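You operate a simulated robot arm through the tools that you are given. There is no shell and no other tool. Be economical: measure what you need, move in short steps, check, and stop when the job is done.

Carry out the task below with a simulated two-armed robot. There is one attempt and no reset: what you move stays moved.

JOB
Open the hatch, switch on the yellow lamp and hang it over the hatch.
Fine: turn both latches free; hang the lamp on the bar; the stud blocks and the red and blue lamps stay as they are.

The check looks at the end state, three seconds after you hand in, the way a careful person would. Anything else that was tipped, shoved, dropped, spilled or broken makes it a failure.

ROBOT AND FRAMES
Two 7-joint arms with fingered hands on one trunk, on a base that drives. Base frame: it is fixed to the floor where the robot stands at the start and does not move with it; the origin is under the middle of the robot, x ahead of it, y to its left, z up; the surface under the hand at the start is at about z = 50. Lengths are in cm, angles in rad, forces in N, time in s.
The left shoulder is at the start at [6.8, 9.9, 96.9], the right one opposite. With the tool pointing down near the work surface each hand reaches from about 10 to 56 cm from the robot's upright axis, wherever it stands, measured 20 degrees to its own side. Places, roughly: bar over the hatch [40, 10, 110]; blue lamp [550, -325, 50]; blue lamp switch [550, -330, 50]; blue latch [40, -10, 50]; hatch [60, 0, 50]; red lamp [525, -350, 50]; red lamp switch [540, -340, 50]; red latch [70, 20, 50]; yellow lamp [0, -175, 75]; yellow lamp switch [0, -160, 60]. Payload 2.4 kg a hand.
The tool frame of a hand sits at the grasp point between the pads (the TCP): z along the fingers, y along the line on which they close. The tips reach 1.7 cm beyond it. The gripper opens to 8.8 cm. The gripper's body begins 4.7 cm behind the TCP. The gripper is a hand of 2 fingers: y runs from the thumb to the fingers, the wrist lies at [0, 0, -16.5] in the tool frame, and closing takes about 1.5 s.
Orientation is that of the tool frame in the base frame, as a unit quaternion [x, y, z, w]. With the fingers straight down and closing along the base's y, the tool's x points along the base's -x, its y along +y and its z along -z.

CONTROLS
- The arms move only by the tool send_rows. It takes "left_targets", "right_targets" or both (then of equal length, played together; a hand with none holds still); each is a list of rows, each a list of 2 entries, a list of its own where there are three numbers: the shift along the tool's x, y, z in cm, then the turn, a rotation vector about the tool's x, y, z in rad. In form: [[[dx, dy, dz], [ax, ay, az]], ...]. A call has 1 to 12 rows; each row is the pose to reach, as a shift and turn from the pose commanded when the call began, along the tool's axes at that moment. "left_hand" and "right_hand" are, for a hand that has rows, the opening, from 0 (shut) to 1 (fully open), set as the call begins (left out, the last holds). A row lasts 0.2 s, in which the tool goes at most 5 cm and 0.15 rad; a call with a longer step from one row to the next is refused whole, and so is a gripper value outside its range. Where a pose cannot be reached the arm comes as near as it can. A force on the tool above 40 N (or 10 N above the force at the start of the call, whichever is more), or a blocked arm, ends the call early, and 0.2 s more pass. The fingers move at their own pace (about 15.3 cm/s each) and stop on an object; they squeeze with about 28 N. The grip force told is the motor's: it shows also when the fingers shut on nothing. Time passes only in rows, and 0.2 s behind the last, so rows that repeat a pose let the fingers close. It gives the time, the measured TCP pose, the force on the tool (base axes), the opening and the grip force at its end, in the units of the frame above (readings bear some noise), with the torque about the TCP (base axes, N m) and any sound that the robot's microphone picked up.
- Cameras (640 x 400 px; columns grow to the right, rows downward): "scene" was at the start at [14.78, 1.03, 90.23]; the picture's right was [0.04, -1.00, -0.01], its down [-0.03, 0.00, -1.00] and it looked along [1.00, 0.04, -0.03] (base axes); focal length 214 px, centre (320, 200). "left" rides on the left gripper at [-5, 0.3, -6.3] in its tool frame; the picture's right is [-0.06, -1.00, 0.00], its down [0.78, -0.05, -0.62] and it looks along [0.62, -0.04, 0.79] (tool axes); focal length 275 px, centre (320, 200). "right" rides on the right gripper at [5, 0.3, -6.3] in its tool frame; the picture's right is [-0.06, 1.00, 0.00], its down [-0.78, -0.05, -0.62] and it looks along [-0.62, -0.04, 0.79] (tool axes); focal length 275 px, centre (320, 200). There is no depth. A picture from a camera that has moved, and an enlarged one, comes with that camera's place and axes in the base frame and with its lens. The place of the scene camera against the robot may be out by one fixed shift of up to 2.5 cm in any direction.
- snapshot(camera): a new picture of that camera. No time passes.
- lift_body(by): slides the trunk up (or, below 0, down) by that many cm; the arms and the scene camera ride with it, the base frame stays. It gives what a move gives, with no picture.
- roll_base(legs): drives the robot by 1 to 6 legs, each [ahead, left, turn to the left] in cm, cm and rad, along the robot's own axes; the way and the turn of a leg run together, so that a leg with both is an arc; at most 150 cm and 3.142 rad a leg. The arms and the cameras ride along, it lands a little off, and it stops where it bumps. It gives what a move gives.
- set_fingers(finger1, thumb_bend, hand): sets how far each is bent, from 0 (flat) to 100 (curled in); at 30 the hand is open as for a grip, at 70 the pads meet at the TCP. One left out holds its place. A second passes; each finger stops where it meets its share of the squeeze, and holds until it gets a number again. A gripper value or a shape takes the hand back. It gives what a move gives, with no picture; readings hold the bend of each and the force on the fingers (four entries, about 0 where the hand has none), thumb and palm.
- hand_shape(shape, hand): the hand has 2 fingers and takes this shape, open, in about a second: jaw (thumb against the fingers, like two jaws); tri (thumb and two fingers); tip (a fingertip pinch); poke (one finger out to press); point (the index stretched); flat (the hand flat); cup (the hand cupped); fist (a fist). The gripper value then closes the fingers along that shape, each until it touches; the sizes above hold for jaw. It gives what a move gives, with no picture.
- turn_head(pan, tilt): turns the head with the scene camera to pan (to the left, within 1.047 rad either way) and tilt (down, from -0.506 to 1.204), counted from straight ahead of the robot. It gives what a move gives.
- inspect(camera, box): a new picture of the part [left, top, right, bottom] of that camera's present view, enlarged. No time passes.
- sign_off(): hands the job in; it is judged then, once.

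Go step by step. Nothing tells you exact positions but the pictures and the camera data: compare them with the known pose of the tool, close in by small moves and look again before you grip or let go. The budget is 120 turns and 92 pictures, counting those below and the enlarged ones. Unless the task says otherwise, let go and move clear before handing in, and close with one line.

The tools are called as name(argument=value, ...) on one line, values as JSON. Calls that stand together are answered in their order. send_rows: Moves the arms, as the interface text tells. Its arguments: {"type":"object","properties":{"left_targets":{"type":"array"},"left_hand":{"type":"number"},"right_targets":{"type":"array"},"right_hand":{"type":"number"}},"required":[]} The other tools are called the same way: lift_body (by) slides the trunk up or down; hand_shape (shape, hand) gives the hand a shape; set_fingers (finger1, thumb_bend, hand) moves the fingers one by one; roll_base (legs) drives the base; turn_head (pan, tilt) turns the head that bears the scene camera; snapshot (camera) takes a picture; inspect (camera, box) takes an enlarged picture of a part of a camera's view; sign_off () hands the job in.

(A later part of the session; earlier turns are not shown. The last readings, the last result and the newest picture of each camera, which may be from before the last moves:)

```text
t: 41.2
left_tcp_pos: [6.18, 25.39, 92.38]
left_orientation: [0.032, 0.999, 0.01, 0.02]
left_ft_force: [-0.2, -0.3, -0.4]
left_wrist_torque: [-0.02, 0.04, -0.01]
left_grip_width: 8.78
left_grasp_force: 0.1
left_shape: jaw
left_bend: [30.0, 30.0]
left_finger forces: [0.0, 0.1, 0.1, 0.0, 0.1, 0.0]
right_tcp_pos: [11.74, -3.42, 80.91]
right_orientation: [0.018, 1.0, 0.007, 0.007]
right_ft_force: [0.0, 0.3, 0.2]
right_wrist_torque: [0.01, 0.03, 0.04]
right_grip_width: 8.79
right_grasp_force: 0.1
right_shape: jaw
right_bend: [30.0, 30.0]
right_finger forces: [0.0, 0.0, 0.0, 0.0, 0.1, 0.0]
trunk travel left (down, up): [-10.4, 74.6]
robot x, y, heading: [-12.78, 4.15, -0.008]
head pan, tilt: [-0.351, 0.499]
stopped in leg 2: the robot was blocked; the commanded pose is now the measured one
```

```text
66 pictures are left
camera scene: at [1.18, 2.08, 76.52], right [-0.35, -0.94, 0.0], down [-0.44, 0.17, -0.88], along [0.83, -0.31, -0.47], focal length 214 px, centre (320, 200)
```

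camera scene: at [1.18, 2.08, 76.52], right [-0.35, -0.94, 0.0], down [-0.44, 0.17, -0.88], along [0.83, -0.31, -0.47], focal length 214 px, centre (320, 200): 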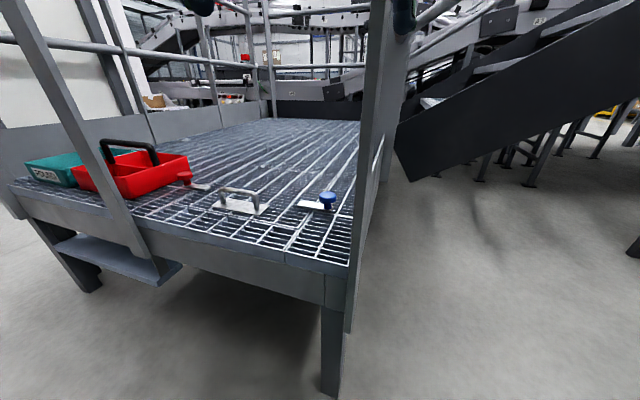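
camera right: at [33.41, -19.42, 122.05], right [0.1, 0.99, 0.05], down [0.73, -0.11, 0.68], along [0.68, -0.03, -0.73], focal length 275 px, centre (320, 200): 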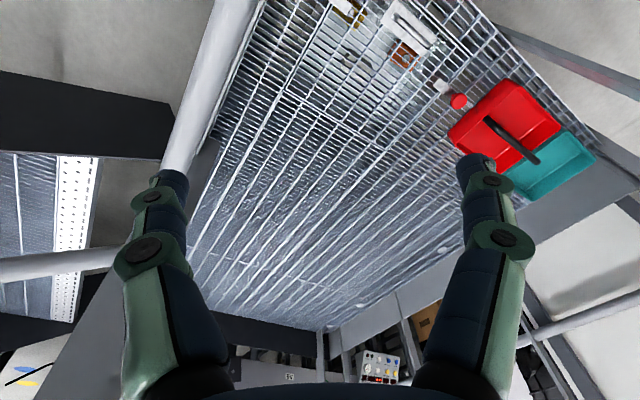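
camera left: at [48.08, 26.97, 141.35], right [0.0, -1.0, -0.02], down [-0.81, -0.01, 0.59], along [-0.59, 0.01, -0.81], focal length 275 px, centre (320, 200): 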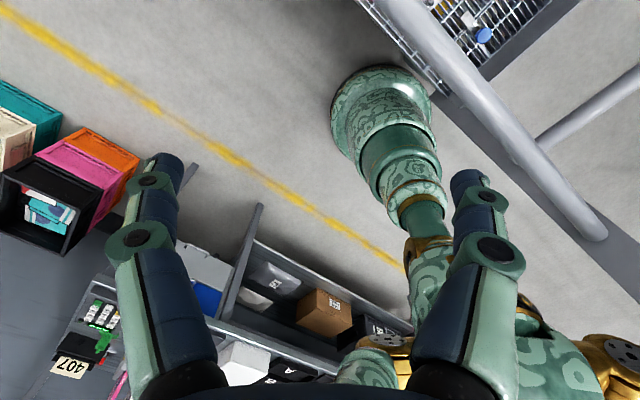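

The right elbow sticks forward and caught on the corner post, because the hand is folded too close to the body. I'll back up, stretch the hand forward so the elbow comes in line, and look at the arm.

roll_base(legs=[[-25, 0, 0], [0, 0, 0.2]])

send_rows(right_targets=[[[-4, -0.5, 1], [0, 0, 0]], [[-8, -1, 2], [0, 0, 0]], [[-12, -1.5, 4], [0, 0, 0]], [[-16, -2, 6], [0, 0, 0]], [[-19, -2, 8], [0, 0, 0]], [[-22, -2, 8], [0, 0, 0]], [[-22, -2, 8], [0, 0, 0]]])

turn_head(pan=-0.3, tilt=0.3)

snapshot(camera="scene")

```text
t: 43.8
left_tcp_pos: [-22.38, 29.2, 92.28]
left_orientation: [-0.071, 0.997, 0.011, 0.015]
left_ft_force: [0.2, -0.8, -0.4]
left_wrist_torque: [0.02, 0.02, 0.0]
left_grip_width: 8.79
left_grasp_force: 0.0
left_shape: jaw
left_bend: [30.0, 30.0]
left_finger forces: [0.0, 0.1, 0.0, 0.0, 0.1, 0.1]
right_tcp_pos: [-11.42, 2.11, 80.59]
right_orientation: [-0.083, 0.997, 0.006, -0.001]
right_ft_force: [0.4, -0.2, 0.0]
right_wrist_torque: [-0.01, 0.0, 0.02]
right_grip_width: 8.79
right_grasp_force: 0.0
right_shape: jaw
right_bend: [30.0, 30.0]
right_finger forces: [0.1, 0.0, 0.1, 0.1, 0.0, 0.1]
trunk travel left (down, up): [-10.4, 74.6]
robot x, y, heading: [-37.49, 4.53, 0.195]
head pan, tilt: [-0.351, 0.499]
```

```text
t: 45.4
left_tcp_pos: [-22.55, 29.16, 92.16]
left_orientation: [-0.072, 0.997, 0.011, 0.015]
left_ft_force: [0.5, -1.7, -0.3]
left_wrist_torque: [0.02, 0.02, -0.04]
left_grip_width: 8.79
left_grasp_force: 0.1
left_shape: jaw
left_bend: [30.0, 30.0]
left_finger forces: [0.0, 0.1, 0.0, 0.1, 0.1, 0.1]
right_tcp_pos: [10.7, 3.81, 72.65]
right_orientation: [-0.083, 0.997, 0.006, 0.0]
right_ft_force: [-0.8, -0.2, 0.1]
right_wrist_torque: [0.02, -0.05, 0.02]
right_grip_width: 8.81
right_grasp_force: 0.1
right_shape: jaw
right_bend: [30.0, 30.0]
right_finger forces: [0.0, 0.0, 0.1, 0.0, 0.1, 0.0]
trunk travel left (down, up): [-10.4, 74.6]
robot x, y, heading: [-37.71, 4.7, 0.198]
head pan, tilt: [-0.351, 0.499]
```

```text
t: 46.1
left_tcp_pos: [-22.54, 29.29, 92.13]
left_orientation: [-0.072, 0.997, 0.01, 0.015]
left_ft_force: [0.1, 0.3, 0.3]
left_wrist_torque: [-0.04, 0.0, 0.02]
left_grip_width: 8.78
left_grasp_force: 0.1
left_shape: jaw
left_bend: [30.0, 30.0]
left_finger forces: [0.0, 0.0, 0.0, 0.1, 0.0, 0.0]
right_tcp_pos: [10.74, 3.8, 72.56]
right_orientation: [-0.082, 0.997, 0.006, 0.0]
right_ft_force: [0.3, 0.6, 0.7]
right_wrist_torque: [0.02, 0.01, 0.0]
right_grip_width: 8.78
right_grasp_force: 0.0
right_shape: jaw
right_bend: [30.0, 30.0]
right_finger forces: [0.1, 0.0, 0.0, 0.1, 0.0, 0.1]
trunk travel left (down, up): [-10.4, 74.6]
robot x, y, heading: [-37.35, 4.63, 0.201]
head pan, tilt: [-0.3, 0.3]
```

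```text
65 pictures are left
camera scene: at [-22.24, 5.37, 78.23], right [-0.1, -0.99, 0.0], down [-0.29, 0.03, -0.95], along [0.95, -0.1, -0.3], focal length 214 px, centre (320, 200)
```

scene: 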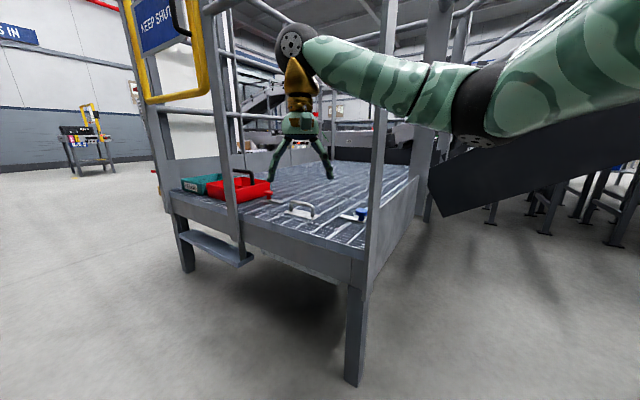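

The arm's geometry is clear now: elbow about 19 cm to the right of the robot's axis, hand about 10 cm. Facing straight into the opening (heading -0.4) gives enough width, so I'll lower the left hand to its side and line up.

send_rows(left_targets=[[[1, 0.3, 5], [0, 0, 0]], [[2, 0.6, 10], [0, 0, 0]], [[3, 0.9, 14.5], [0, 0, 0]], [[4, 1.2, 19], [0, 0, 0]], [[5, 1.5, 23.5], [0, 0, 0]], [[6, 1.8, 28], [0, 0, 0]], [[7, 2, 32.5], [0, 0, 0]], [[8, 2.5, 37], [0, 0, 0]], [[9, 3, 41], [0, 0, 0]], [[10, 3, 45], [0, 0, 0]], [[11, 3, 49], [0, 0, 0]], [[11, 3, 49], [0, 0, 0]]])

roll_base(legs=[[15, 22, 0], [0, 0, -0.6]])

snapshot(camera="scene")

```text
refused: row 1 steps farther than a row can; nothing moved
```

```text
t: 49.6
left_tcp_pos: [-0.8, 40.88, 92.13]
left_orientation: [0.226, 0.974, 0.006, 0.018]
left_ft_force: [0.3, 0.6, 0.3]
left_wrist_torque: [0.01, 0.04, 0.01]
left_grip_width: 8.76
left_grasp_force: 0.1
left_shape: jaw
left_bend: [30.0, 30.0]
left_finger forces: [0.0, 0.0, 0.0, 0.1, 0.0, 0.0]
right_tcp_pos: [12.37, 1.11, 72.63]
right_orientation: [0.214, 0.977, 0.006, 0.001]
right_ft_force: [-0.2, -0.9, 0.8]
right_wrist_torque: [0.02, 0.02, -0.02]
right_grip_width: 8.8
right_grasp_force: 0.0
right_shape: jaw
right_bend: [30.0, 30.0]
right_finger forces: [0.1, 0.0, 0.0, 0.1, 0.0, 0.1]
trunk travel left (down, up): [-10.4, 74.6]
robot x, y, heading: [-27.3, 28.95, -0.399]
head pan, tilt: [-0.3, 0.3]
```

```text
64 pictures are left
camera scene: at [-14.31, 22.28, 78.24], right [-0.65, -0.76, 0.0], down [-0.23, 0.19, -0.96], along [0.73, -0.62, -0.3], focal length 214 px, centre (320, 200)
```

scene: 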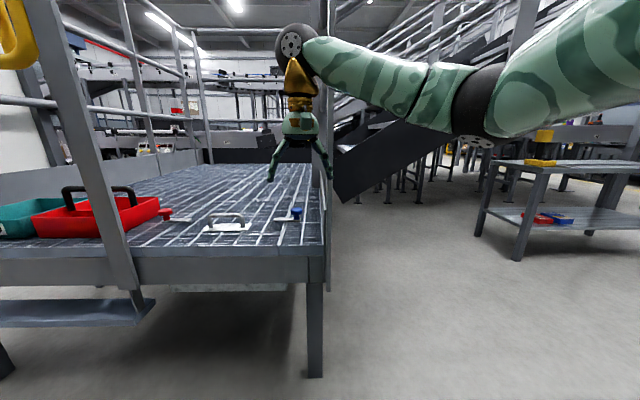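

I need about 12 cm more to the left so the elbow clears the corner post. First I'll put the left hand down with smaller steps.

send_rows(left_targets=[[[1, 0.3, 4.5], [0, 0, 0]], [[2, 0.6, 9], [0, 0, 0]], [[3, 0.9, 13.5], [0, 0, 0]], [[4, 1.2, 18], [0, 0, 0]], [[5, 1.5, 22.5], [0, 0, 0]], [[6, 1.8, 27], [0, 0, 0]], [[7, 2, 31.5], [0, 0, 0]], [[8, 2.5, 36], [0, 0, 0]], [[9, 3, 40], [0, 0, 0]], [[10, 3, 44], [0, 0, 0]], [[11, 3, 48], [0, 0, 0]], [[11, 3, 48], [0, 0, 0]]])

roll_base(legs=[[0, 12, 0], [25, 0, 0]])

snapshot(camera="scene")

```text
t: 52.2
left_tcp_pos: [-5.14, 49.66, 46.84]
left_orientation: [0.256, 0.967, 0.01, 0.021]
left_ft_force: [0.8, -0.3, -0.3]
left_wrist_torque: [-0.03, 0.0, -0.01]
left_grip_width: 8.81
left_grasp_force: 0.1
left_shape: jaw
left_bend: [30.0, 30.0]
left_finger forces: [0.0, 0.1, 0.1, 0.0, 0.0, 0.0]
left hand out of reach, approached as far as the arm can: row 1, 2, 3, 4, 5, 6, 7, 8, 9, 10, 11
right_tcp_pos: [12.27, 1.29, 72.58]
right_orientation: [0.215, 0.977, 0.006, 0.001]
right_ft_force: [-0.1, -0.5, -0.1]
right_wrist_torque: [0.0, -0.03, 0.02]
right_grip_width: 8.81
right_grasp_force: 0.0
right_shape: jaw
right_bend: [30.0, 30.0]
right_finger forces: [0.0, 0.0, 0.1, 0.1, 0.0, 0.0]
trunk travel left (down, up): [-10.4, 74.6]
robot x, y, heading: [-27.53, 28.84, -0.402]
head pan, tilt: [-0.3, 0.3]
```

```text
t: 54.8
left_tcp_pos: [19.82, 52.33, 46.76]
left_orientation: [0.262, 0.965, 0.007, 0.024]
left_ft_force: [-0.3, 1.0, -0.7]
left_wrist_torque: [0.03, -0.01, -0.01]
left_grip_width: 8.79
left_grasp_force: 0.0
left_shape: jaw
left_bend: [30.0, 30.0]
left_finger forces: [0.1, 0.0, 0.2, 0.1, 0.0, 0.0]
right_tcp_pos: [36.27, 3.79, 72.31]
right_orientation: [0.221, 0.975, 0.004, -0.004]
right_ft_force: [0.3, 0.1, 0.4]
right_wrist_torque: [0.01, 0.03, 0.03]
right_grip_width: 8.8
right_grasp_force: 0.0
right_shape: jaw
right_bend: [30.0, 30.0]
right_finger forces: [0.0, 0.1, 0.0, 0.0, 0.0, 0.1]
trunk travel left (down, up): [-10.4, 74.6]
robot x, y, heading: [-2.4, 31.63, -0.412]
head pan, tilt: [-0.3, 0.3]
stopped in leg 2: the robot was blocked; the commanded pose is now the measured one
```

```text
63 pictures are left
camera scene: at [10.12, 25.29, 78.41], right [-0.65, -0.76, 0.0], down [-0.22, 0.19, -0.96], along [0.72, -0.63, -0.29], focal length 214 px, centre (320, 200)
```

scene: 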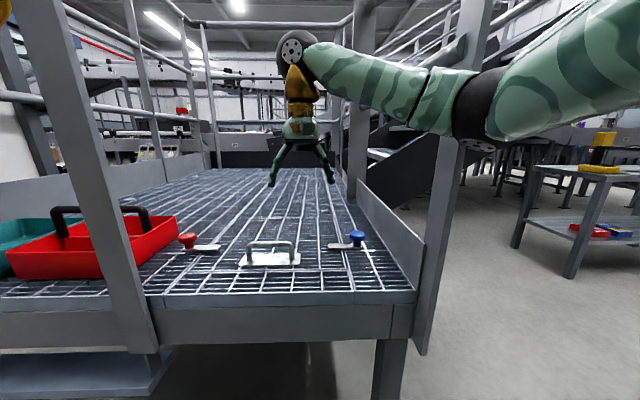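

The elbow is just catching the front of the corner post. I'll back off a little, shift 7 cm further left and drive in again.

roll_base(legs=[[-4, 0, 0], [0, 7, 0], [24, 0, 0]])

snapshot(camera="scene")

```text
t: 55.5
left_tcp_pos: [19.84, 52.43, 46.8]
left_orientation: [0.261, 0.965, 0.008, 0.022]
left_ft_force: [0.2, -0.1, -0.2]
left_wrist_torque: [0.02, -0.01, 0.03]
left_grip_width: 8.79
left_grasp_force: 0.1
left_shape: jaw
left_bend: [30.0, 30.0]
left_finger forces: [0.0, 0.1, 0.1, 0.0, 0.0, 0.1]
right_tcp_pos: [36.25, 3.77, 72.37]
right_orientation: [0.223, 0.975, 0.004, -0.003]
right_ft_force: [0.1, -0.3, 0.1]
right_wrist_torque: [-0.01, -0.01, -0.03]
right_grip_width: 8.78
right_grasp_force: 0.0
right_shape: jaw
right_bend: [30.0, 30.0]
right_finger forces: [0.0, 0.0, 0.1, 0.0, 0.0, 0.0]
trunk travel left (down, up): [-10.4, 74.6]
robot x, y, heading: [-2.63, 31.47, -0.411]
head pan, tilt: [-0.3, 0.3]
stopped in leg 1: the robot was blocked; the commanded pose is now the measured one
```

```text
62 pictures are left
camera scene: at [10.09, 25.3, 78.32], right [-0.66, -0.76, 0.0], down [-0.22, 0.19, -0.96], along [0.72, -0.63, -0.29], focal length 214 px, centre (320, 200)
```

scene: 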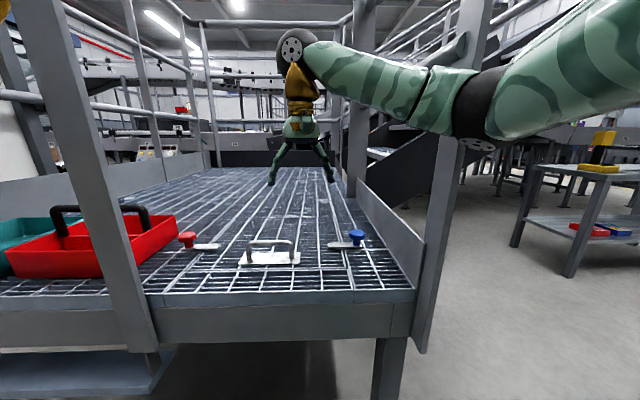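

Backing up is blocked as well, so something is wedged. I'll try a small sideways move, away from the corner post.

roll_base(legs=[[0, 4, 0]])

snapshot(camera="left")

```text
t: 56.3
left_tcp_pos: [21.62, 55.81, 46.88]
left_orientation: [0.261, 0.965, 0.01, 0.019]
left_ft_force: [0.1, 0.5, 0.6]
left_wrist_torque: [-0.01, -0.01, 0.0]
left_grip_width: 8.75
left_grasp_force: 0.0
left_shape: jaw
left_bend: [30.0, 30.0]
left_finger forces: [0.1, 0.1, 0.0, 0.0, 0.1, 0.1]
right_tcp_pos: [38.01, 7.06, 71.97]
right_orientation: [0.223, 0.975, 0.007, -0.006]
right_ft_force: [0.1, 0.6, -0.2]
right_wrist_torque: [-0.04, 0.03, 0.0]
right_grip_width: 8.8
right_grasp_force: 0.0
right_shape: jaw
right_bend: [30.0, 30.0]
right_finger forces: [0.0, 0.2, 0.1, 0.0, 0.1, 0.0]
trunk travel left (down, up): [-10.4, 74.6]
robot x, y, heading: [-0.81, 35.08, -0.413]
head pan, tilt: [-0.3, 0.3]
```

```text
61 pictures are left
camera left: at [25.69, 53.52, 53.3], right [-0.45, -0.89, -0.03], down [-0.73, 0.35, 0.59], along [-0.52, 0.29, -0.81], focal length 275 px, centre (320, 200)
```

left: 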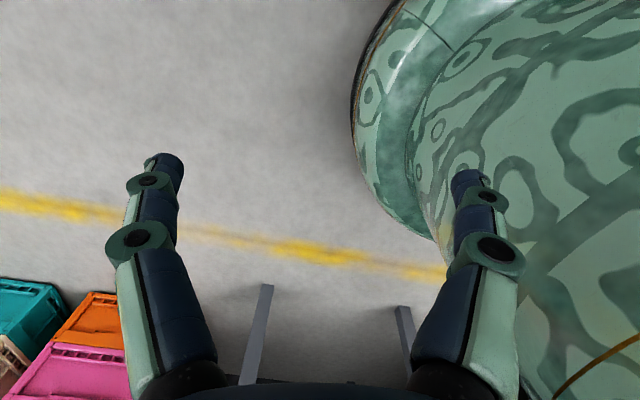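

That freed it, and the left hand is clear of everything. I'll continue slightly left and then forward.

roll_base(legs=[[0, 3, 0], [18, 0, 0]])

snapshot(camera="scene")

```text
t: 58.3
left_tcp_pos: [39.05, 51.46, 46.76]
left_orientation: [0.262, 0.965, 0.009, 0.02]
left_ft_force: [-0.9, -0.6, 0.5]
left_wrist_torque: [0.01, -0.01, 0.01]
left_grip_width: 8.81
left_grasp_force: 0.0
left_shape: jaw
left_bend: [30.0, 30.0]
left_finger forces: [0.1, 0.0, 0.0, 0.1, 0.0, 0.1]
right_tcp_pos: [55.68, 2.52, 71.98]
right_orientation: [0.223, 0.975, 0.007, -0.006]
right_ft_force: [-0.3, 0.3, 0.0]
right_wrist_torque: [0.01, 0.0, 0.0]
right_grip_width: 8.78
right_grasp_force: 0.0
right_shape: jaw
right_bend: [30.0, 30.0]
right_finger forces: [0.0, 0.1, 0.0, 0.1, 0.0, 0.0]
trunk travel left (down, up): [-10.4, 74.6]
robot x, y, heading: [16.94, 30.86, -0.417]
head pan, tilt: [-0.3, 0.3]
```

```text
60 pictures are left
camera scene: at [29.58, 24.04, 78.24], right [-0.66, -0.76, 0.0], down [-0.22, 0.19, -0.96], along [0.72, -0.63, -0.3], focal length 214 px, centre (320, 200)
```

scene: 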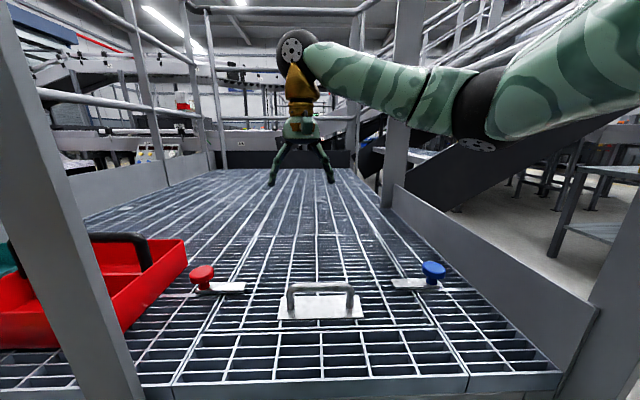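

I'm through the opening and the view is clear: red and blue latches on either side of the hatch, handle in the middle. I'll zoom in on the latches.

inspect(camera="scene", box=[150, 230, 300, 330])

inspect(camera="scene", box=[340, 230, 490, 330])

snapshot(camera="right")

```text
4.00 times, centred on (225, 280) of scene
camera zoom: at [29.58, 24.04, 78.24], right [-0.66, -0.76, 0.0], down [-0.22, 0.19, -0.96], along [0.72, -0.63, -0.3], focal length 858 px, centre (700, -120)
```

zoom: 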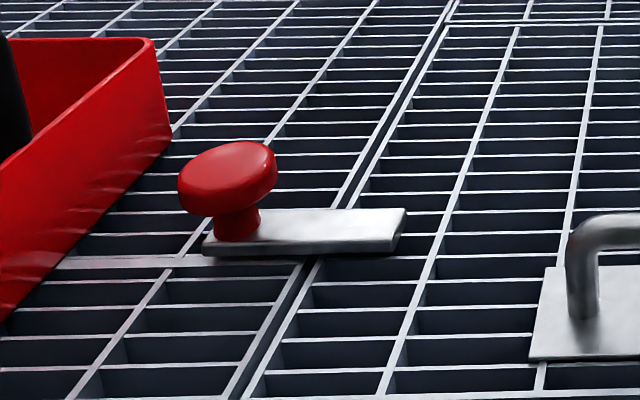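

```text
4.00 times, centred on (415, 280) of scene
camera zoom: at [29.58, 24.04, 78.24], right [-0.66, -0.76, 0.0], down [-0.22, 0.19, -0.96], along [0.72, -0.63, -0.3], focal length 858 px, centre (-60, -120)
```

zoom: 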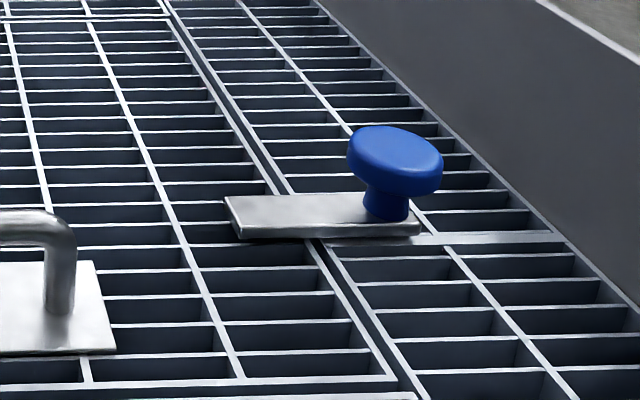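

```text
57 pictures are left
camera right: at [51.33, 4.83, 78.4], right [0.49, 0.87, 0.01], down [0.69, -0.39, 0.61], along [0.53, -0.29, -0.8], focal length 275 px, centre (320, 200)
```

right: 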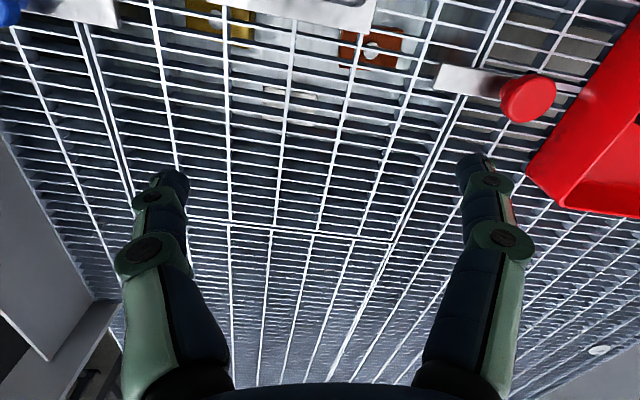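

The plates are pivoted under the knobs outside the frame, with their tongues over the hatch: red knob at about (66,16.6), tongue end at about (62.4,11.3). I'll close the right fingers and bring them to the far side of the red tongue, staying above it for now.

send_rows(right_hand=0, right_targets=[[[-1.4, 2.8, 0], [0, 0, 0]], [[-2.8, 5.6, 0], [0, 0, 0]], [[-4.2, 8.4, 2], [0, 0, 0]], [[-5.5, 11.2, 5], [0, 0, 0]], [[-5.5, 11.2, 9], [0, 0, 0]], [[-5.5, 11.2, 12], [0, 0, 0]], [[-5.5, 11.2, 12], [0, 0, 0]], [[-5.5, 11.2, 12], [0, 0, 0]]])

snapshot(camera="right")

snapshot(camera="scene")

```text
t: 60.1
left_tcp_pos: [39.11, 51.22, 46.78]
left_orientation: [0.261, 0.965, 0.011, 0.02]
left_ft_force: [-0.6, 0.6, 1.5]
left_wrist_torque: [0.01, 0.02, -0.03]
left_grip_width: 8.8
left_grasp_force: 0.1
left_shape: jaw
left_bend: [30.0, 30.0]
left_finger forces: [0.1, 0.0, 0.0, 0.1, 0.1, 0.0]
right_tcp_pos: [65.42, 10.39, 60.05]
right_orientation: [0.222, 0.975, 0.006, -0.007]
right_ft_force: [-0.6, 0.3, -0.4]
right_wrist_torque: [-0.02, 0.01, 0.03]
right_grip_width: 0.01
right_grasp_force: 27.9
right_shape: jaw
right_bend: [54.0, 67.0]
right_finger forces: [0.0, 0.0, 0.0, 0.0, 0.1, 0.0]
trunk travel left (down, up): [-10.4, 74.6]
robot x, y, heading: [16.94, 30.57, -0.418]
head pan, tilt: [-0.3, 0.3]
```

```text
56 pictures are left
camera right: at [61.02, 12.75, 66.49], right [0.49, 0.87, 0.01], down [0.69, -0.39, 0.61], along [0.53, -0.29, -0.8], focal length 275 px, centre (320, 200)
```

right: 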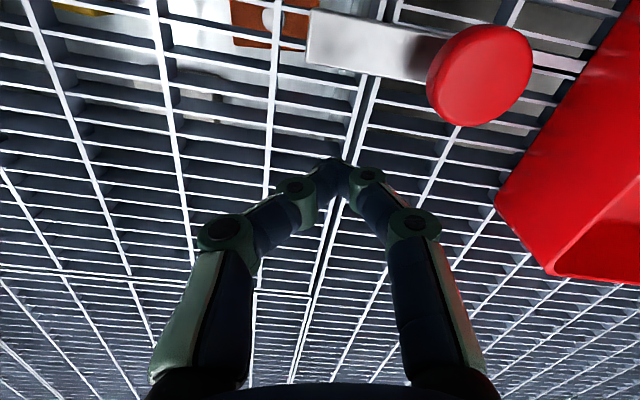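

```text
55 pictures are left
camera scene: at [29.58, 24.04, 78.24], right [-0.66, -0.76, 0.0], down [-0.22, 0.19, -0.96], along [0.72, -0.63, -0.3], focal length 214 px, centre (320, 200)
```

scene: 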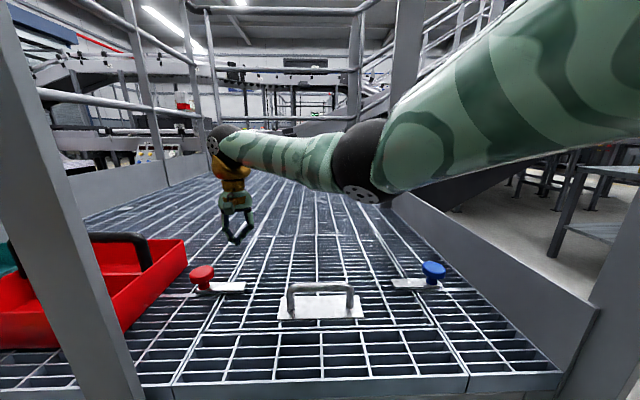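

The wrist view confirms knob at (66.5,17) and tongue end at (62.4,11.4). The fingertips are on the far side, so I'll lower them to just above the grating.

send_rows(right_targets=[[[0, 0, 3], [0, 0, 0]], [[0, 0, 6], [0, 0, 0]], [[0, 0, 7], [0, 0, 0]], [[0, 0, 7.6], [0, 0, 0]], [[0, 0, 7.6], [0, 0, 0]]])

snapshot(camera="right")

```text
t: 61.3
left_tcp_pos: [39.1, 51.4, 46.66]
left_orientation: [0.262, 0.965, 0.009, 0.02]
left_ft_force: [0.5, 0.0, 0.4]
left_wrist_torque: [0.04, 0.0, 0.01]
left_grip_width: 8.8
left_grasp_force: 0.0
left_shape: jaw
left_bend: [30.0, 30.0]
left_finger forces: [0.0, 0.1, 0.0, 0.0, 0.1, 0.1]
right_tcp_pos: [65.31, 10.5, 52.41]
right_orientation: [0.223, 0.975, 0.007, -0.007]
right_ft_force: [0.7, 0.6, 0.1]
right_wrist_torque: [-0.01, -0.02, 0.0]
right_grip_width: 0.01
right_grasp_force: 28.5
right_shape: jaw
right_bend: [54.0, 67.0]
right_finger forces: [0.0, 0.0, 0.1, 0.1, 0.0, 0.0]
trunk travel left (down, up): [-10.4, 74.6]
robot x, y, heading: [17.06, 30.67, -0.413]
head pan, tilt: [-0.3, 0.3]
```

```text
54 pictures are left
camera right: at [60.94, 12.83, 58.82], right [0.49, 0.87, 0.01], down [0.69, -0.39, 0.61], along [0.53, -0.29, -0.8], focal length 275 px, centre (320, 200)
```

right: 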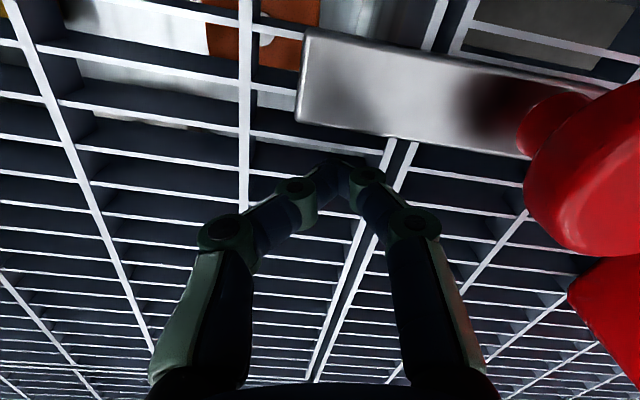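

The tips are right beside the tongue. I'll push it towards the near side in an arc around the knob, to about halfway first.

send_rows(right_targets=[[[0.9, 0.25, 0], [0, 0, 0]], [[1.9, 0.5, 0], [0, 0, 0]], [[2.6, 0.6, 0], [0, 0, 0]], [[3.4, 0.7, 0], [0, 0, 0]], [[4.1, 1, 0], [0, 0, 0]], [[4.8, 1.3, 0], [0, 0, 0]], [[4.8, 1.3, 0], [0, 0, 0]]])

snapshot(camera="right")

```text
t: 61.9
left_tcp_pos: [39.24, 51.29, 46.71]
left_orientation: [0.262, 0.965, 0.01, 0.02]
left_ft_force: [-0.3, 0.4, -0.8]
left_wrist_torque: [0.01, -0.05, 0.0]
left_grip_width: 8.81
left_grasp_force: 0.1
left_shape: jaw
left_bend: [30.0, 30.0]
left_finger forces: [0.0, 0.0, 0.1, 0.0, 0.0, 0.0]
right_tcp_pos: [64.18, 11.18, 52.68]
right_orientation: [0.227, 0.974, 0.003, 0.003]
right_ft_force: [12.3, -8.0, -1.1]
right_wrist_torque: [-0.15, -0.21, -0.09]
right_grip_width: 0.0
right_grasp_force: 28.0
right_shape: jaw
right_bend: [54.0, 67.0]
right_finger forces: [0.1, 0.0, 0.0, 0.1, 0.0, 0.1]
trunk travel left (down, up): [-10.4, 74.6]
robot x, y, heading: [16.91, 30.78, -0.412]
head pan, tilt: [-0.3, 0.3]
stopped in row 3 (right hand): the force on the tool passed its limit at 47 N (the readings are from after the stop); the commanded pose is now the measured one
```

```text
53 pictures are left
camera right: at [59.84, 13.67, 59.0], right [0.5, 0.87, 0.01], down [0.68, -0.39, 0.62], along [0.54, -0.3, -0.78], focal length 275 px, centre (320, 200)
```

right: 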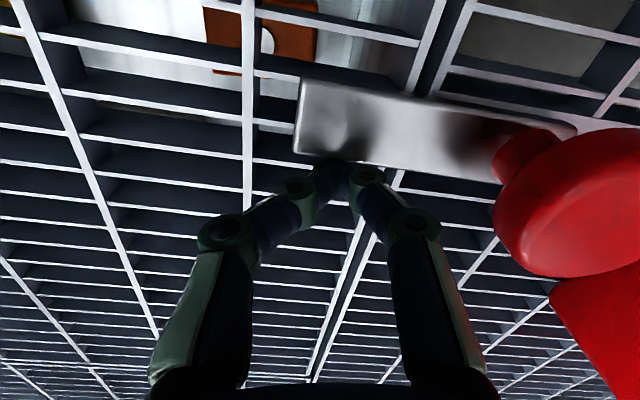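

It resists at 47 N in that direction, so it probably turns the other way. I'll lift over the tongue and push it from the near side towards the far side.

send_rows(right_targets=[[[-0.7, 0, -0.5], [0, 0, 0]], [[-0.7, 0, -3], [0, 0, 0]], [[1.5, 0.4, -3], [0, 0, 0]], [[4.6, 1.1, -3], [0, 0, 0]], [[5.2, 1.1, -3], [0, 0, 0]], [[5.2, 1.1, 0.2], [0, 0, 0]], [[5.2, 1.1, 0.2], [0, 0, 0]]])

snapshot(camera="right")

```text
t: 63.5
left_tcp_pos: [39.16, 51.34, 46.76]
left_orientation: [0.263, 0.965, 0.01, 0.02]
left_ft_force: [0.1, -0.3, -0.7]
left_wrist_torque: [-0.01, 0.02, 0.0]
left_grip_width: 8.78
left_grasp_force: 0.1
left_shape: jaw
left_bend: [30.0, 30.0]
left_finger forces: [0.0, 0.0, 0.0, 0.1, 0.0, 0.0]
right_tcp_pos: [59.86, 14.75, 52.46]
right_orientation: [0.226, 0.974, 0.005, 0.0]
right_ft_force: [0.1, 0.3, -0.7]
right_wrist_torque: [-0.02, -0.01, -0.01]
right_grip_width: 0.0
right_grasp_force: 28.1
right_shape: jaw
right_bend: [55.0, 67.0]
right_finger forces: [0.0, 0.0, 0.0, 0.0, 0.1, 0.0]
trunk travel left (down, up): [-10.4, 74.6]
robot x, y, heading: [16.87, 30.4, -0.412]
head pan, tilt: [-0.3, 0.3]
```

```text
52 pictures are left
camera right: at [55.48, 17.17, 58.79], right [0.49, 0.87, 0.01], down [0.68, -0.39, 0.62], along [0.54, -0.3, -0.79], focal length 275 px, centre (320, 200)
```

right: 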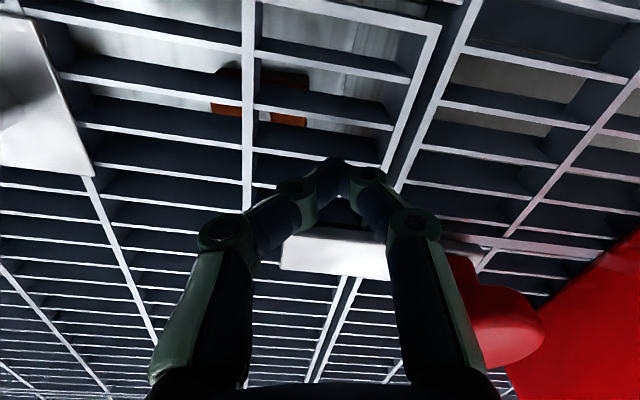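

The fingertips are on the near side of the tongue. Now I'll push it towards the far side in an arc.

send_rows(right_targets=[[[-1, 0, 0], [0, 0, 0]], [[-1.76, -0.1, 0], [0, 0, 0]], [[-2.5, -0.4, 0], [0, 0, 0]], [[-3.1, -0.66, 0], [0, 0, 0]], [[-3.9, -0.8, 0], [0, 0, 0]], [[-4.6, -0.92, 0], [0, 0, 0]], [[-5.4, -0.9, 0], [0, 0, 0]], [[-6.1, -0.79, 0], [0, 0, 0]], [[-6.8, -0.55, 0], [0, 0, 0]], [[-7.5, -0.28, 0], [0, 0, 0]]])

snapshot(camera="right")

```text
t: 65.7
left_tcp_pos: [39.17, 51.32, 46.87]
left_orientation: [0.262, 0.965, 0.009, 0.021]
left_ft_force: [0.3, 0.4, 0.3]
left_wrist_torque: [0.0, 0.0, 0.0]
left_grip_width: 8.81
left_grasp_force: 0.1
left_shape: jaw
left_bend: [30.0, 30.0]
left_finger forces: [0.0, 0.0, 0.1, 0.0, 0.1, 0.1]
right_tcp_pos: [66.58, 11.22, 52.4]
right_orientation: [0.225, 0.974, 0.005, 0.002]
right_ft_force: [-0.1, 0.0, -0.9]
right_wrist_torque: [-0.05, 0.01, 0.01]
right_grip_width: 0.0
right_grasp_force: 28.1
right_shape: jaw
right_bend: [55.0, 67.0]
right_finger forces: [0.0, 0.0, 0.0, 0.1, 0.1, 0.0]
trunk travel left (down, up): [-10.4, 74.6]
robot x, y, heading: [16.91, 31.12, -0.409]
head pan, tilt: [-0.3, 0.3]
```

```text
51 pictures are left
camera right: at [62.18, 13.57, 58.81], right [0.49, 0.87, 0.01], down [0.68, -0.39, 0.62], along [0.54, -0.3, -0.79], focal length 275 px, centre (320, 200)
```

right: 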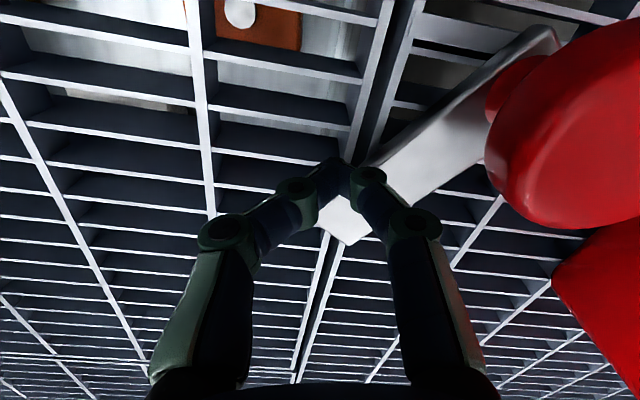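

The red latch is turning freely, about 55° so far. I'll continue to about 90°.

send_rows(right_targets=[[[-0.7, 0.5, 0], [0, 0, 0]], [[-1.3, 1, 0], [0, 0, 0]], [[-1.8, 1.5, 0], [0, 0, 0]], [[-2.2, 2, 0], [0, 0, 0]], [[-2.4, 2.4, 0], [0, 0, 0]], [[-2.4, 2.4, 0], [0, 0, 0]]])

snapshot(camera="right")

```text
t: 67.1
left_tcp_pos: [39.13, 51.3, 46.87]
left_orientation: [0.262, 0.965, 0.01, 0.02]
left_ft_force: [-0.2, 0.8, -0.5]
left_wrist_torque: [0.01, -0.06, 0.02]
left_grip_width: 8.8
left_grasp_force: 0.0
left_shape: jaw
left_bend: [30.0, 30.0]
left_finger forces: [0.1, 0.0, 0.0, 0.1, 0.1, 0.1]
right_tcp_pos: [67.39, 11.8, 52.98]
right_orientation: [0.225, 0.974, 0.004, 0.002]
right_ft_force: [0.1, 0.4, -0.6]
right_wrist_torque: [-0.04, 0.0, -0.01]
right_grip_width: 0.0
right_grasp_force: 28.1
right_shape: jaw
right_bend: [55.0, 67.0]
right_finger forces: [0.0, 0.0, 0.0, 0.1, 0.0, 0.0]
right hand out of reach, approached as far as the arm can: row 2, 3, 4, 5, 6
trunk travel left (down, up): [-10.4, 74.6]
robot x, y, heading: [17.04, 30.6, -0.417]
head pan, tilt: [-0.3, 0.3]
```

```text
50 pictures are left
camera right: at [62.96, 14.2, 59.31], right [0.49, 0.87, 0.01], down [0.68, -0.39, 0.62], along [0.54, -0.3, -0.79], focal length 275 px, centre (320, 200)
```

right: 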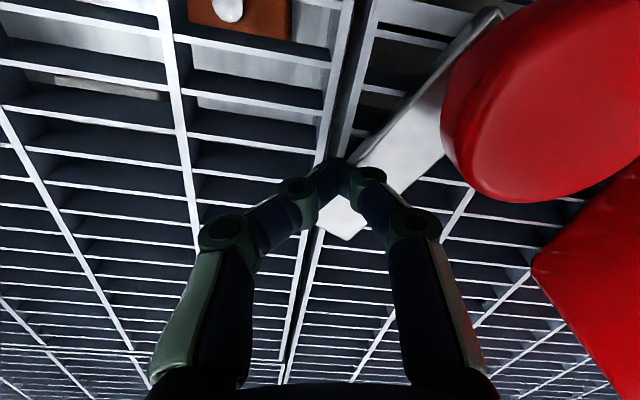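

The arm is at its limit, so I'll roll the base forward 3 cm, which also pushes the tongue along, and then look.

roll_base(legs=[[3, 0, 0]])

send_rows(right_targets=[[[0, 0.8, 0.3], [0, 0, 0]], [[0, 1.6, 0.3], [0, 0, 0]], [[0, 2.2, 0.3], [0, 0, 0]], [[0, 2.2, 0.3], [0, 0, 0]]])

snapshot(camera="right")

```text
t: 68.0
left_tcp_pos: [41.82, 49.95, 46.8]
left_orientation: [0.262, 0.965, 0.01, 0.02]
left_ft_force: [-0.2, -0.1, -0.6]
left_wrist_torque: [-0.03, -0.03, 0.0]
left_grip_width: 8.8
left_grasp_force: 0.0
left_shape: jaw
left_bend: [30.0, 30.0]
left_finger forces: [0.0, 0.0, 0.1, 0.0, 0.0, 0.2]
right_tcp_pos: [70.3, 10.48, 53.05]
right_orientation: [0.225, 0.974, 0.005, 0.002]
right_ft_force: [0.3, -0.4, 0.1]
right_wrist_torque: [-0.04, 0.0, 0.01]
right_grip_width: 0.0
right_grasp_force: 27.6
right_shape: jaw
right_bend: [55.0, 67.0]
right_finger forces: [0.1, 0.1, 0.1, 0.0, 0.1, 0.0]
trunk travel left (down, up): [-10.4, 74.6]
robot x, y, heading: [19.53, 29.55, -0.418]
head pan, tilt: [-0.3, 0.3]
```

```text
t: 69.0
left_tcp_pos: [41.91, 50.01, 46.83]
left_orientation: [0.261, 0.965, 0.011, 0.02]
left_ft_force: [-0.4, -0.2, -0.4]
left_wrist_torque: [-0.02, 0.05, -0.01]
left_grip_width: 8.79
left_grasp_force: 0.0
left_shape: jaw
left_bend: [30.0, 30.0]
left_finger forces: [0.1, 0.0, 0.0, 0.0, 0.0, 0.0]
right_tcp_pos: [70.01, 12.4, 52.81]
right_orientation: [0.227, 0.974, 0.004, 0.0]
right_ft_force: [-3.7, -13.6, -1.2]
right_wrist_torque: [-0.21, 0.1, -0.06]
right_grip_width: 0.0
right_grasp_force: 27.8
right_shape: jaw
right_bend: [56.0, 67.0]
right_finger forces: [0.0, 0.0, 0.0, 0.0, 0.0, 0.0]
right hand out of reach, approached as far as the arm can: row 1, 2, 3, 4
trunk travel left (down, up): [-10.4, 74.6]
robot x, y, heading: [19.13, 29.38, -0.411]
head pan, tilt: [-0.3, 0.3]
```

```text
49 pictures are left
camera right: at [65.68, 14.72, 59.13], right [0.5, 0.87, 0.01], down [0.68, -0.39, 0.62], along [0.54, -0.3, -0.79], focal length 275 px, centre (320, 200)
```

right: 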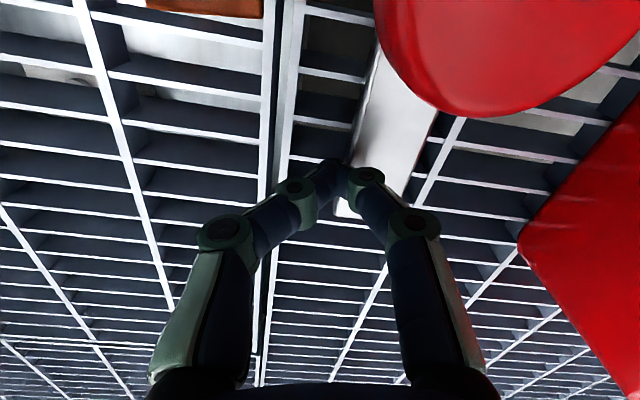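

The red latch now lies along the frame, clear of the hatch. Next I'll lift and carry the hand across at height to look at the blue latch.

send_rows(right_targets=[[[0, -0.8, -1], [0, 0, 0]], [[0, -0.8, -5], [0, 0, 0]], [[0, -0.8, -9.5], [0, 0, 0]], [[0.5, -3, -13], [0, 0, 0]], [[2, -7, -15], [0, 0, 0]], [[4, -11, -16], [0, 0, 0]], [[6, -15, -16], [0, 0, 0]], [[8, -19, -16], [0, 0, 0]], [[9, -22.5, -16], [0, 0, 0]], [[10, -25.3, -16], [0, 0, 0]], [[10, -25.3, -16], [0, 0, 0]]])

snapshot(camera="right")

snapshot(camera="scene")

```text
t: 71.4
left_tcp_pos: [42.08, 49.99, 46.73]
left_orientation: [0.26, 0.965, 0.011, 0.019]
left_ft_force: [-0.2, 0.4, -0.3]
left_wrist_torque: [-0.03, 0.02, 0.01]
left_grip_width: 8.82
left_grasp_force: 0.1
left_shape: jaw
left_bend: [30.0, 30.0]
left_finger forces: [0.0, 0.0, 0.1, 0.0, 0.0, 0.0]
right_tcp_pos: [50.15, -5.86, 68.51]
right_orientation: [0.224, 0.975, 0.004, 0.001]
right_ft_force: [-0.5, -0.1, 0.3]
right_wrist_torque: [-0.01, 0.01, 0.01]
right_grip_width: 0.02
right_grasp_force: 27.7
right_shape: jaw
right_bend: [56.0, 67.0]
right_finger forces: [0.0, 0.0, 0.0, 0.0, 0.0, 0.0]
trunk travel left (down, up): [-10.4, 74.6]
robot x, y, heading: [19.53, 29.25, -0.416]
head pan, tilt: [-0.3, 0.3]
```

```text
48 pictures are left
camera right: at [45.7, -3.49, 74.82], right [0.49, 0.87, 0.01], down [0.68, -0.39, 0.62], along [0.54, -0.3, -0.79], focal length 275 px, centre (320, 200)
```

right: 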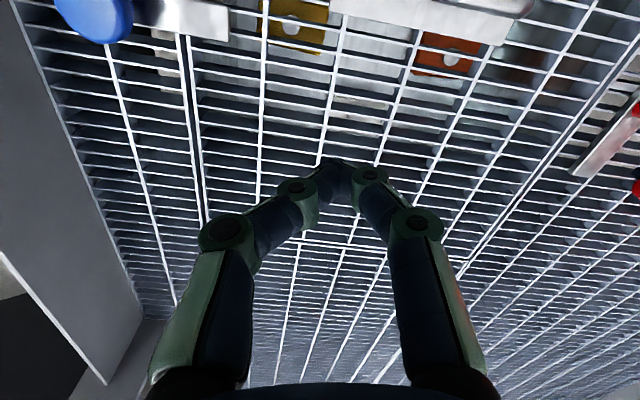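

```text
47 pictures are left
camera scene: at [32.57, 22.79, 78.21], right [-0.65, -0.76, 0.0], down [-0.23, 0.19, -0.95], along [0.72, -0.63, -0.3], focal length 214 px, centre (320, 200)
```

scene: 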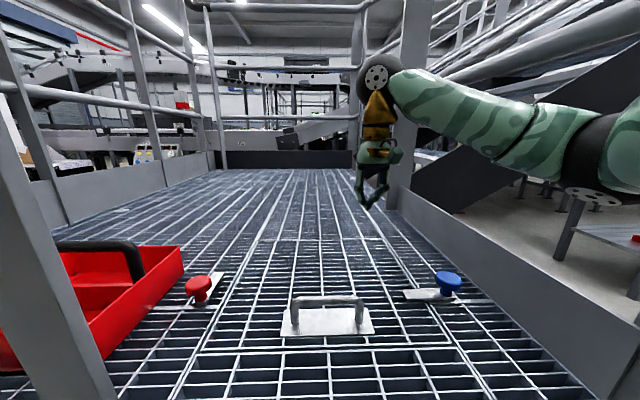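

Blue knob is at about (40.4,-16) and its tongue end at (44.3,-10.2). The right elbow is near the corner post, so I'll approach the far side of the blue tongue carefully at height.

send_rows(right_targets=[[[0.2, -1.5, 1], [0, 0, 0]], [[0.3, -3, 2], [0, 0, 0]], [[0.4, -4.5, 4], [0, 0, 0]], [[0.5, -6, 6], [0, 0, 0]], [[0.5, -7.5, 8], [0, 0, 0]], [[0.5, -8.6, 10], [0, 0, 0]], [[0.5, -8.6, 11], [0, 0, 0]]])

snapshot(camera="right")

```text
t: 73.2
left_tcp_pos: [41.11, 50.35, 46.65]
left_orientation: [0.203, 0.979, 0.011, 0.017]
left_ft_force: [-0.2, -0.4, -0.3]
left_wrist_torque: [-0.02, 0.01, -0.02]
left_grip_width: 8.81
left_grasp_force: 0.0
left_shape: jaw
left_bend: [30.0, 30.0]
left_finger forces: [0.0, 0.0, 0.0, 0.0, 0.0, 0.0]
right_tcp_pos: [52.66, -12.33, 57.65]
right_orientation: [0.167, 0.986, 0.004, 0.002]
right_ft_force: [-0.4, 0.0, -0.6]
right_wrist_torque: [0.0, 0.02, -0.03]
right_grip_width: 0.0
right_grasp_force: 27.4
right_shape: jaw
right_bend: [56.0, 67.0]
right_finger forces: [0.0, 0.0, 0.0, 0.0, 0.0, 0.0]
trunk travel left (down, up): [-10.4, 74.6]
robot x, y, heading: [21.31, 27.05, -0.297]
head pan, tilt: [-0.3, 0.3]
stopped in row 7 (right hand): the arm was blocked; the commanded pose is now the measured one
```

```text
46 pictures are left
camera right: at [47.83, -10.37, 63.98], right [0.39, 0.92, 0.01], down [0.72, -0.31, 0.62], along [0.57, -0.24, -0.78], focal length 275 px, centre (320, 200)
```

right: 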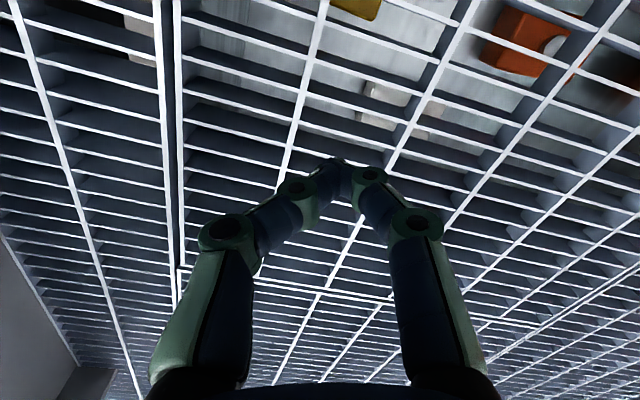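

The elbow pressed on the post and swung the base a little, so the right arm is wrong for the blue latch. I'll pull it back to its entry pose, back the robot out and use the left arm there.

send_rows(right_targets=[[[0, 2, -3], [0, 0, 0]], [[-1, 5, -6], [0, 0, 0]], [[-2, 8, -9], [0, 0, 0]], [[-3, 11, -12], [0, 0, 0]], [[-4, 14, -14], [0, 0, 0]], [[-5, 17, -14], [0, 0, 0]], [[-5.5, 20, -14], [0, 0, 0]], [[-5.5, 20, -14], [0, 0, 0]]])

roll_base(legs=[[0, 4, 0], [-25, 6, -0.1], [-25, 0, 0]])

snapshot(camera="scene")

```text
t: 75.0
left_tcp_pos: [40.82, 50.08, 46.77]
left_orientation: [0.206, 0.978, 0.011, 0.019]
left_ft_force: [0.5, -1.0, 0.5]
left_wrist_torque: [0.03, 0.0, 0.02]
left_grip_width: 8.8
left_grasp_force: 0.0
left_shape: jaw
left_bend: [30.0, 30.0]
left_finger forces: [0.0, 0.0, 0.1, 0.1, 0.0, 0.0]
right_tcp_pos: [63.68, 4.52, 71.9]
right_orientation: [0.17, 0.985, 0.005, 0.002]
right_ft_force: [0.6, 0.2, -0.1]
right_wrist_torque: [-0.01, 0.01, -0.01]
right_grip_width: 0.01
right_grasp_force: 28.0
right_shape: jaw
right_bend: [56.0, 67.0]
right_finger forces: [0.1, 0.1, 0.0, 0.0, 0.0, 0.0]
trunk travel left (down, up): [-10.4, 74.6]
robot x, y, heading: [20.88, 27.39, -0.3]
head pan, tilt: [-0.3, 0.3]
```

```text
t: 78.7
left_tcp_pos: [0.16, 75.82, 46.91]
left_orientation: [0.257, 0.966, 0.011, 0.02]
left_ft_force: [0.4, -0.7, 0.6]
left_wrist_torque: [0.02, -0.01, 0.0]
left_grip_width: 8.78
left_grasp_force: 0.0
left_shape: jaw
left_bend: [30.0, 30.0]
left_finger forces: [0.1, 0.0, 0.1, 0.0, 0.0, 0.0]
right_tcp_pos: [18.12, 27.79, 71.77]
right_orientation: [0.22, 0.975, 0.005, 0.003]
right_ft_force: [0.5, -0.1, 0.0]
right_wrist_torque: [0.03, -0.02, -0.02]
right_grip_width: 0.0
right_grasp_force: 27.9
right_shape: jaw
right_bend: [56.0, 67.0]
right_finger forces: [0.0, 0.1, 0.0, 0.0, 0.0, 0.1]
trunk travel left (down, up): [-10.4, 74.6]
robot x, y, heading: [-21.99, 54.94, -0.408]
head pan, tilt: [-0.3, 0.3]
```

```text
45 pictures are left
camera scene: at [-9.17, 48.43, 78.24], right [-0.65, -0.76, 0.0], down [-0.23, 0.19, -0.96], along [0.73, -0.62, -0.3], focal length 214 px, centre (320, 200)
```

scene: 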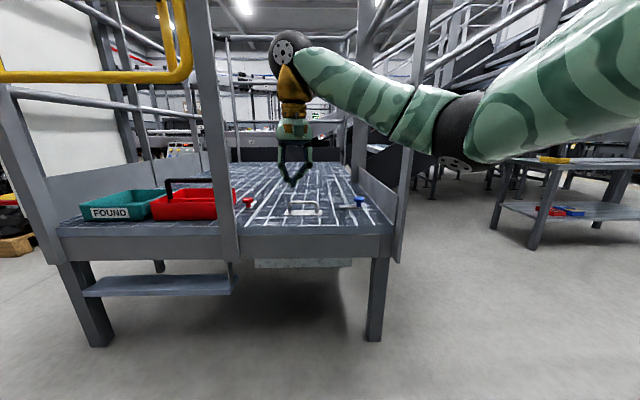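

I'm clear of the structure. Now I'll swap roles: tuck the right hand down at its side and bring the left hand forward, closed.

send_rows(left_hand=0, left_targets=[[[-3, -1.5, -2.1], [0, 0, 0]], [[-6, -3, -4.2], [0, 0, 0]], [[-9, -4.5, -6.3], [0, 0, 0]], [[-12, -6, -8.4], [0, 0, 0]], [[-15, -7.5, -10.5], [0, 0, 0]], [[-18, -9, -12.6], [0, 0, 0]], [[-21, -10.5, -14.7], [0, 0, 0]], [[-24, -12, -16.8], [0, 0, 0]], [[-27, -13.5, -18.9], [0, 0, 0]], [[-30, -15, -21], [0, 0, 0]], [[-33, -16.5, -23], [0, 0, 0]], [[-35, -18, -25], [0, 0, 0]]], right_targets=[[[3, -1.6, 2.1], [0, 0, 0]], [[6, -3.2, 4.2], [0, 0, 0]], [[9, -4.8, 6.3], [0, 0, 0]], [[12, -6.4, 8.4], [0, 0, 0]], [[15, -8, 10.5], [0, 0, 0]], [[18, -9.6, 12.6], [0, 0, 0]], [[21, -11.2, 14.7], [0, 0, 0]], [[24, -12.8, 16.8], [0, 0, 0]], [[27, -14.4, 18.9], [0, 0, 0]], [[30, -16, 21], [0, 0, 0]], [[33, -17.5, 23], [0, 0, 0]], [[35, -19, 25], [0, 0, 0]]])

snapshot(camera="scene")

```text
t: 81.3
left_tcp_pos: [20.57, 42.62, 72.59]
left_orientation: [0.256, 0.966, 0.01, 0.02]
left_ft_force: [-0.4, -0.2, -0.7]
left_wrist_torque: [0.02, 0.01, -0.02]
left_grip_width: 0.0
left_grasp_force: 27.8
left_shape: jaw
left_bend: [54.0, 67.0]
left_finger forces: [0.0, 0.1, 0.0, 0.0, 0.0, 0.0]
left hand out of reach, approached as far as the arm can: row 3, 4, 5
right_tcp_pos: [-21.48, 25.82, 46.56]
right_orientation: [0.22, 0.976, 0.005, 0.003]
right_ft_force: [-0.4, -0.2, -0.3]
right_wrist_torque: [-0.01, -0.01, 0.0]
right_grip_width: 0.02
right_grasp_force: 28.2
right_shape: jaw
right_bend: [56.0, 67.0]
right_finger forces: [0.0, 0.1, 0.0, 0.0, 0.1, 0.0]
trunk travel left (down, up): [-10.4, 74.6]
robot x, y, heading: [-21.59, 55.18, -0.401]
head pan, tilt: [-0.3, 0.3]
```

```text
44 pictures are left
camera scene: at [-9.17, 48.43, 78.24], right [-0.65, -0.76, 0.0], down [-0.23, 0.19, -0.96], along [0.73, -0.62, -0.3], focal length 214 px, centre (320, 200)
```

scene: 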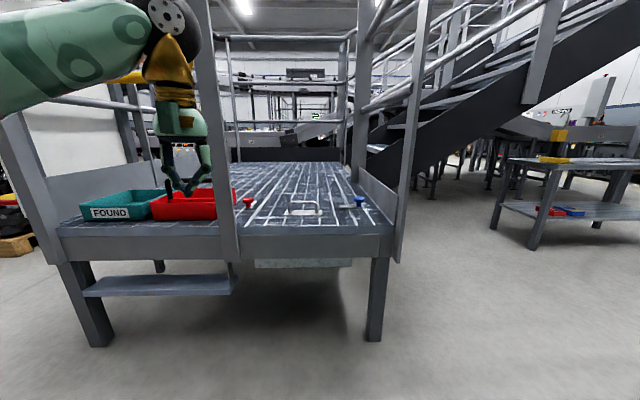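

The left hand is forward at a good height and the right one is tucked. I'll line up at heading -0.7 and drive so the left hand passes through the opening towards the blue latch.

roll_base(legs=[[7.6, -16.9, 0], [0, 0, -0.3], [27, 0, 0]])

snapshot(camera="scene")

```text
t: 85.3
left_tcp_pos: [35.43, -5.45, 72.42]
left_orientation: [0.399, 0.916, 0.007, 0.022]
left_ft_force: [-0.8, -0.1, -0.5]
left_wrist_torque: [0.01, 0.01, 0.0]
left_grip_width: 0.0
left_grasp_force: 28.0
left_shape: jaw
left_bend: [54.0, 67.0]
left_finger forces: [0.0, 0.1, 0.0, 0.0, 0.0, 0.0]
right_tcp_pos: [-9.39, -8.91, 46.63]
right_orientation: [0.364, 0.932, 0.004, 0.003]
right_ft_force: [-0.6, 0.1, 0.7]
right_wrist_torque: [0.0, 0.02, 0.0]
right_grip_width: 0.03
right_grasp_force: 28.1
right_shape: jaw
right_bend: [56.0, 67.0]
right_finger forces: [0.0, 0.1, 0.0, 0.0, 0.0, 0.0]
trunk travel left (down, up): [-10.4, 74.6]
robot x, y, heading: [-1.01, 18.93, -0.707]
head pan, tilt: [-0.3, 0.3]
```

```text
43 pictures are left
camera scene: at [8.78, 9.49, 78.24], right [-0.85, -0.53, 0.0], down [-0.16, 0.25, -0.96], along [0.51, -0.81, -0.3], focal length 214 px, centre (320, 200)
```

scene: 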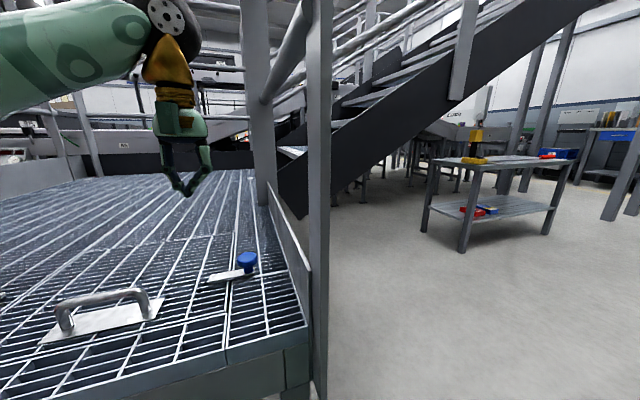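

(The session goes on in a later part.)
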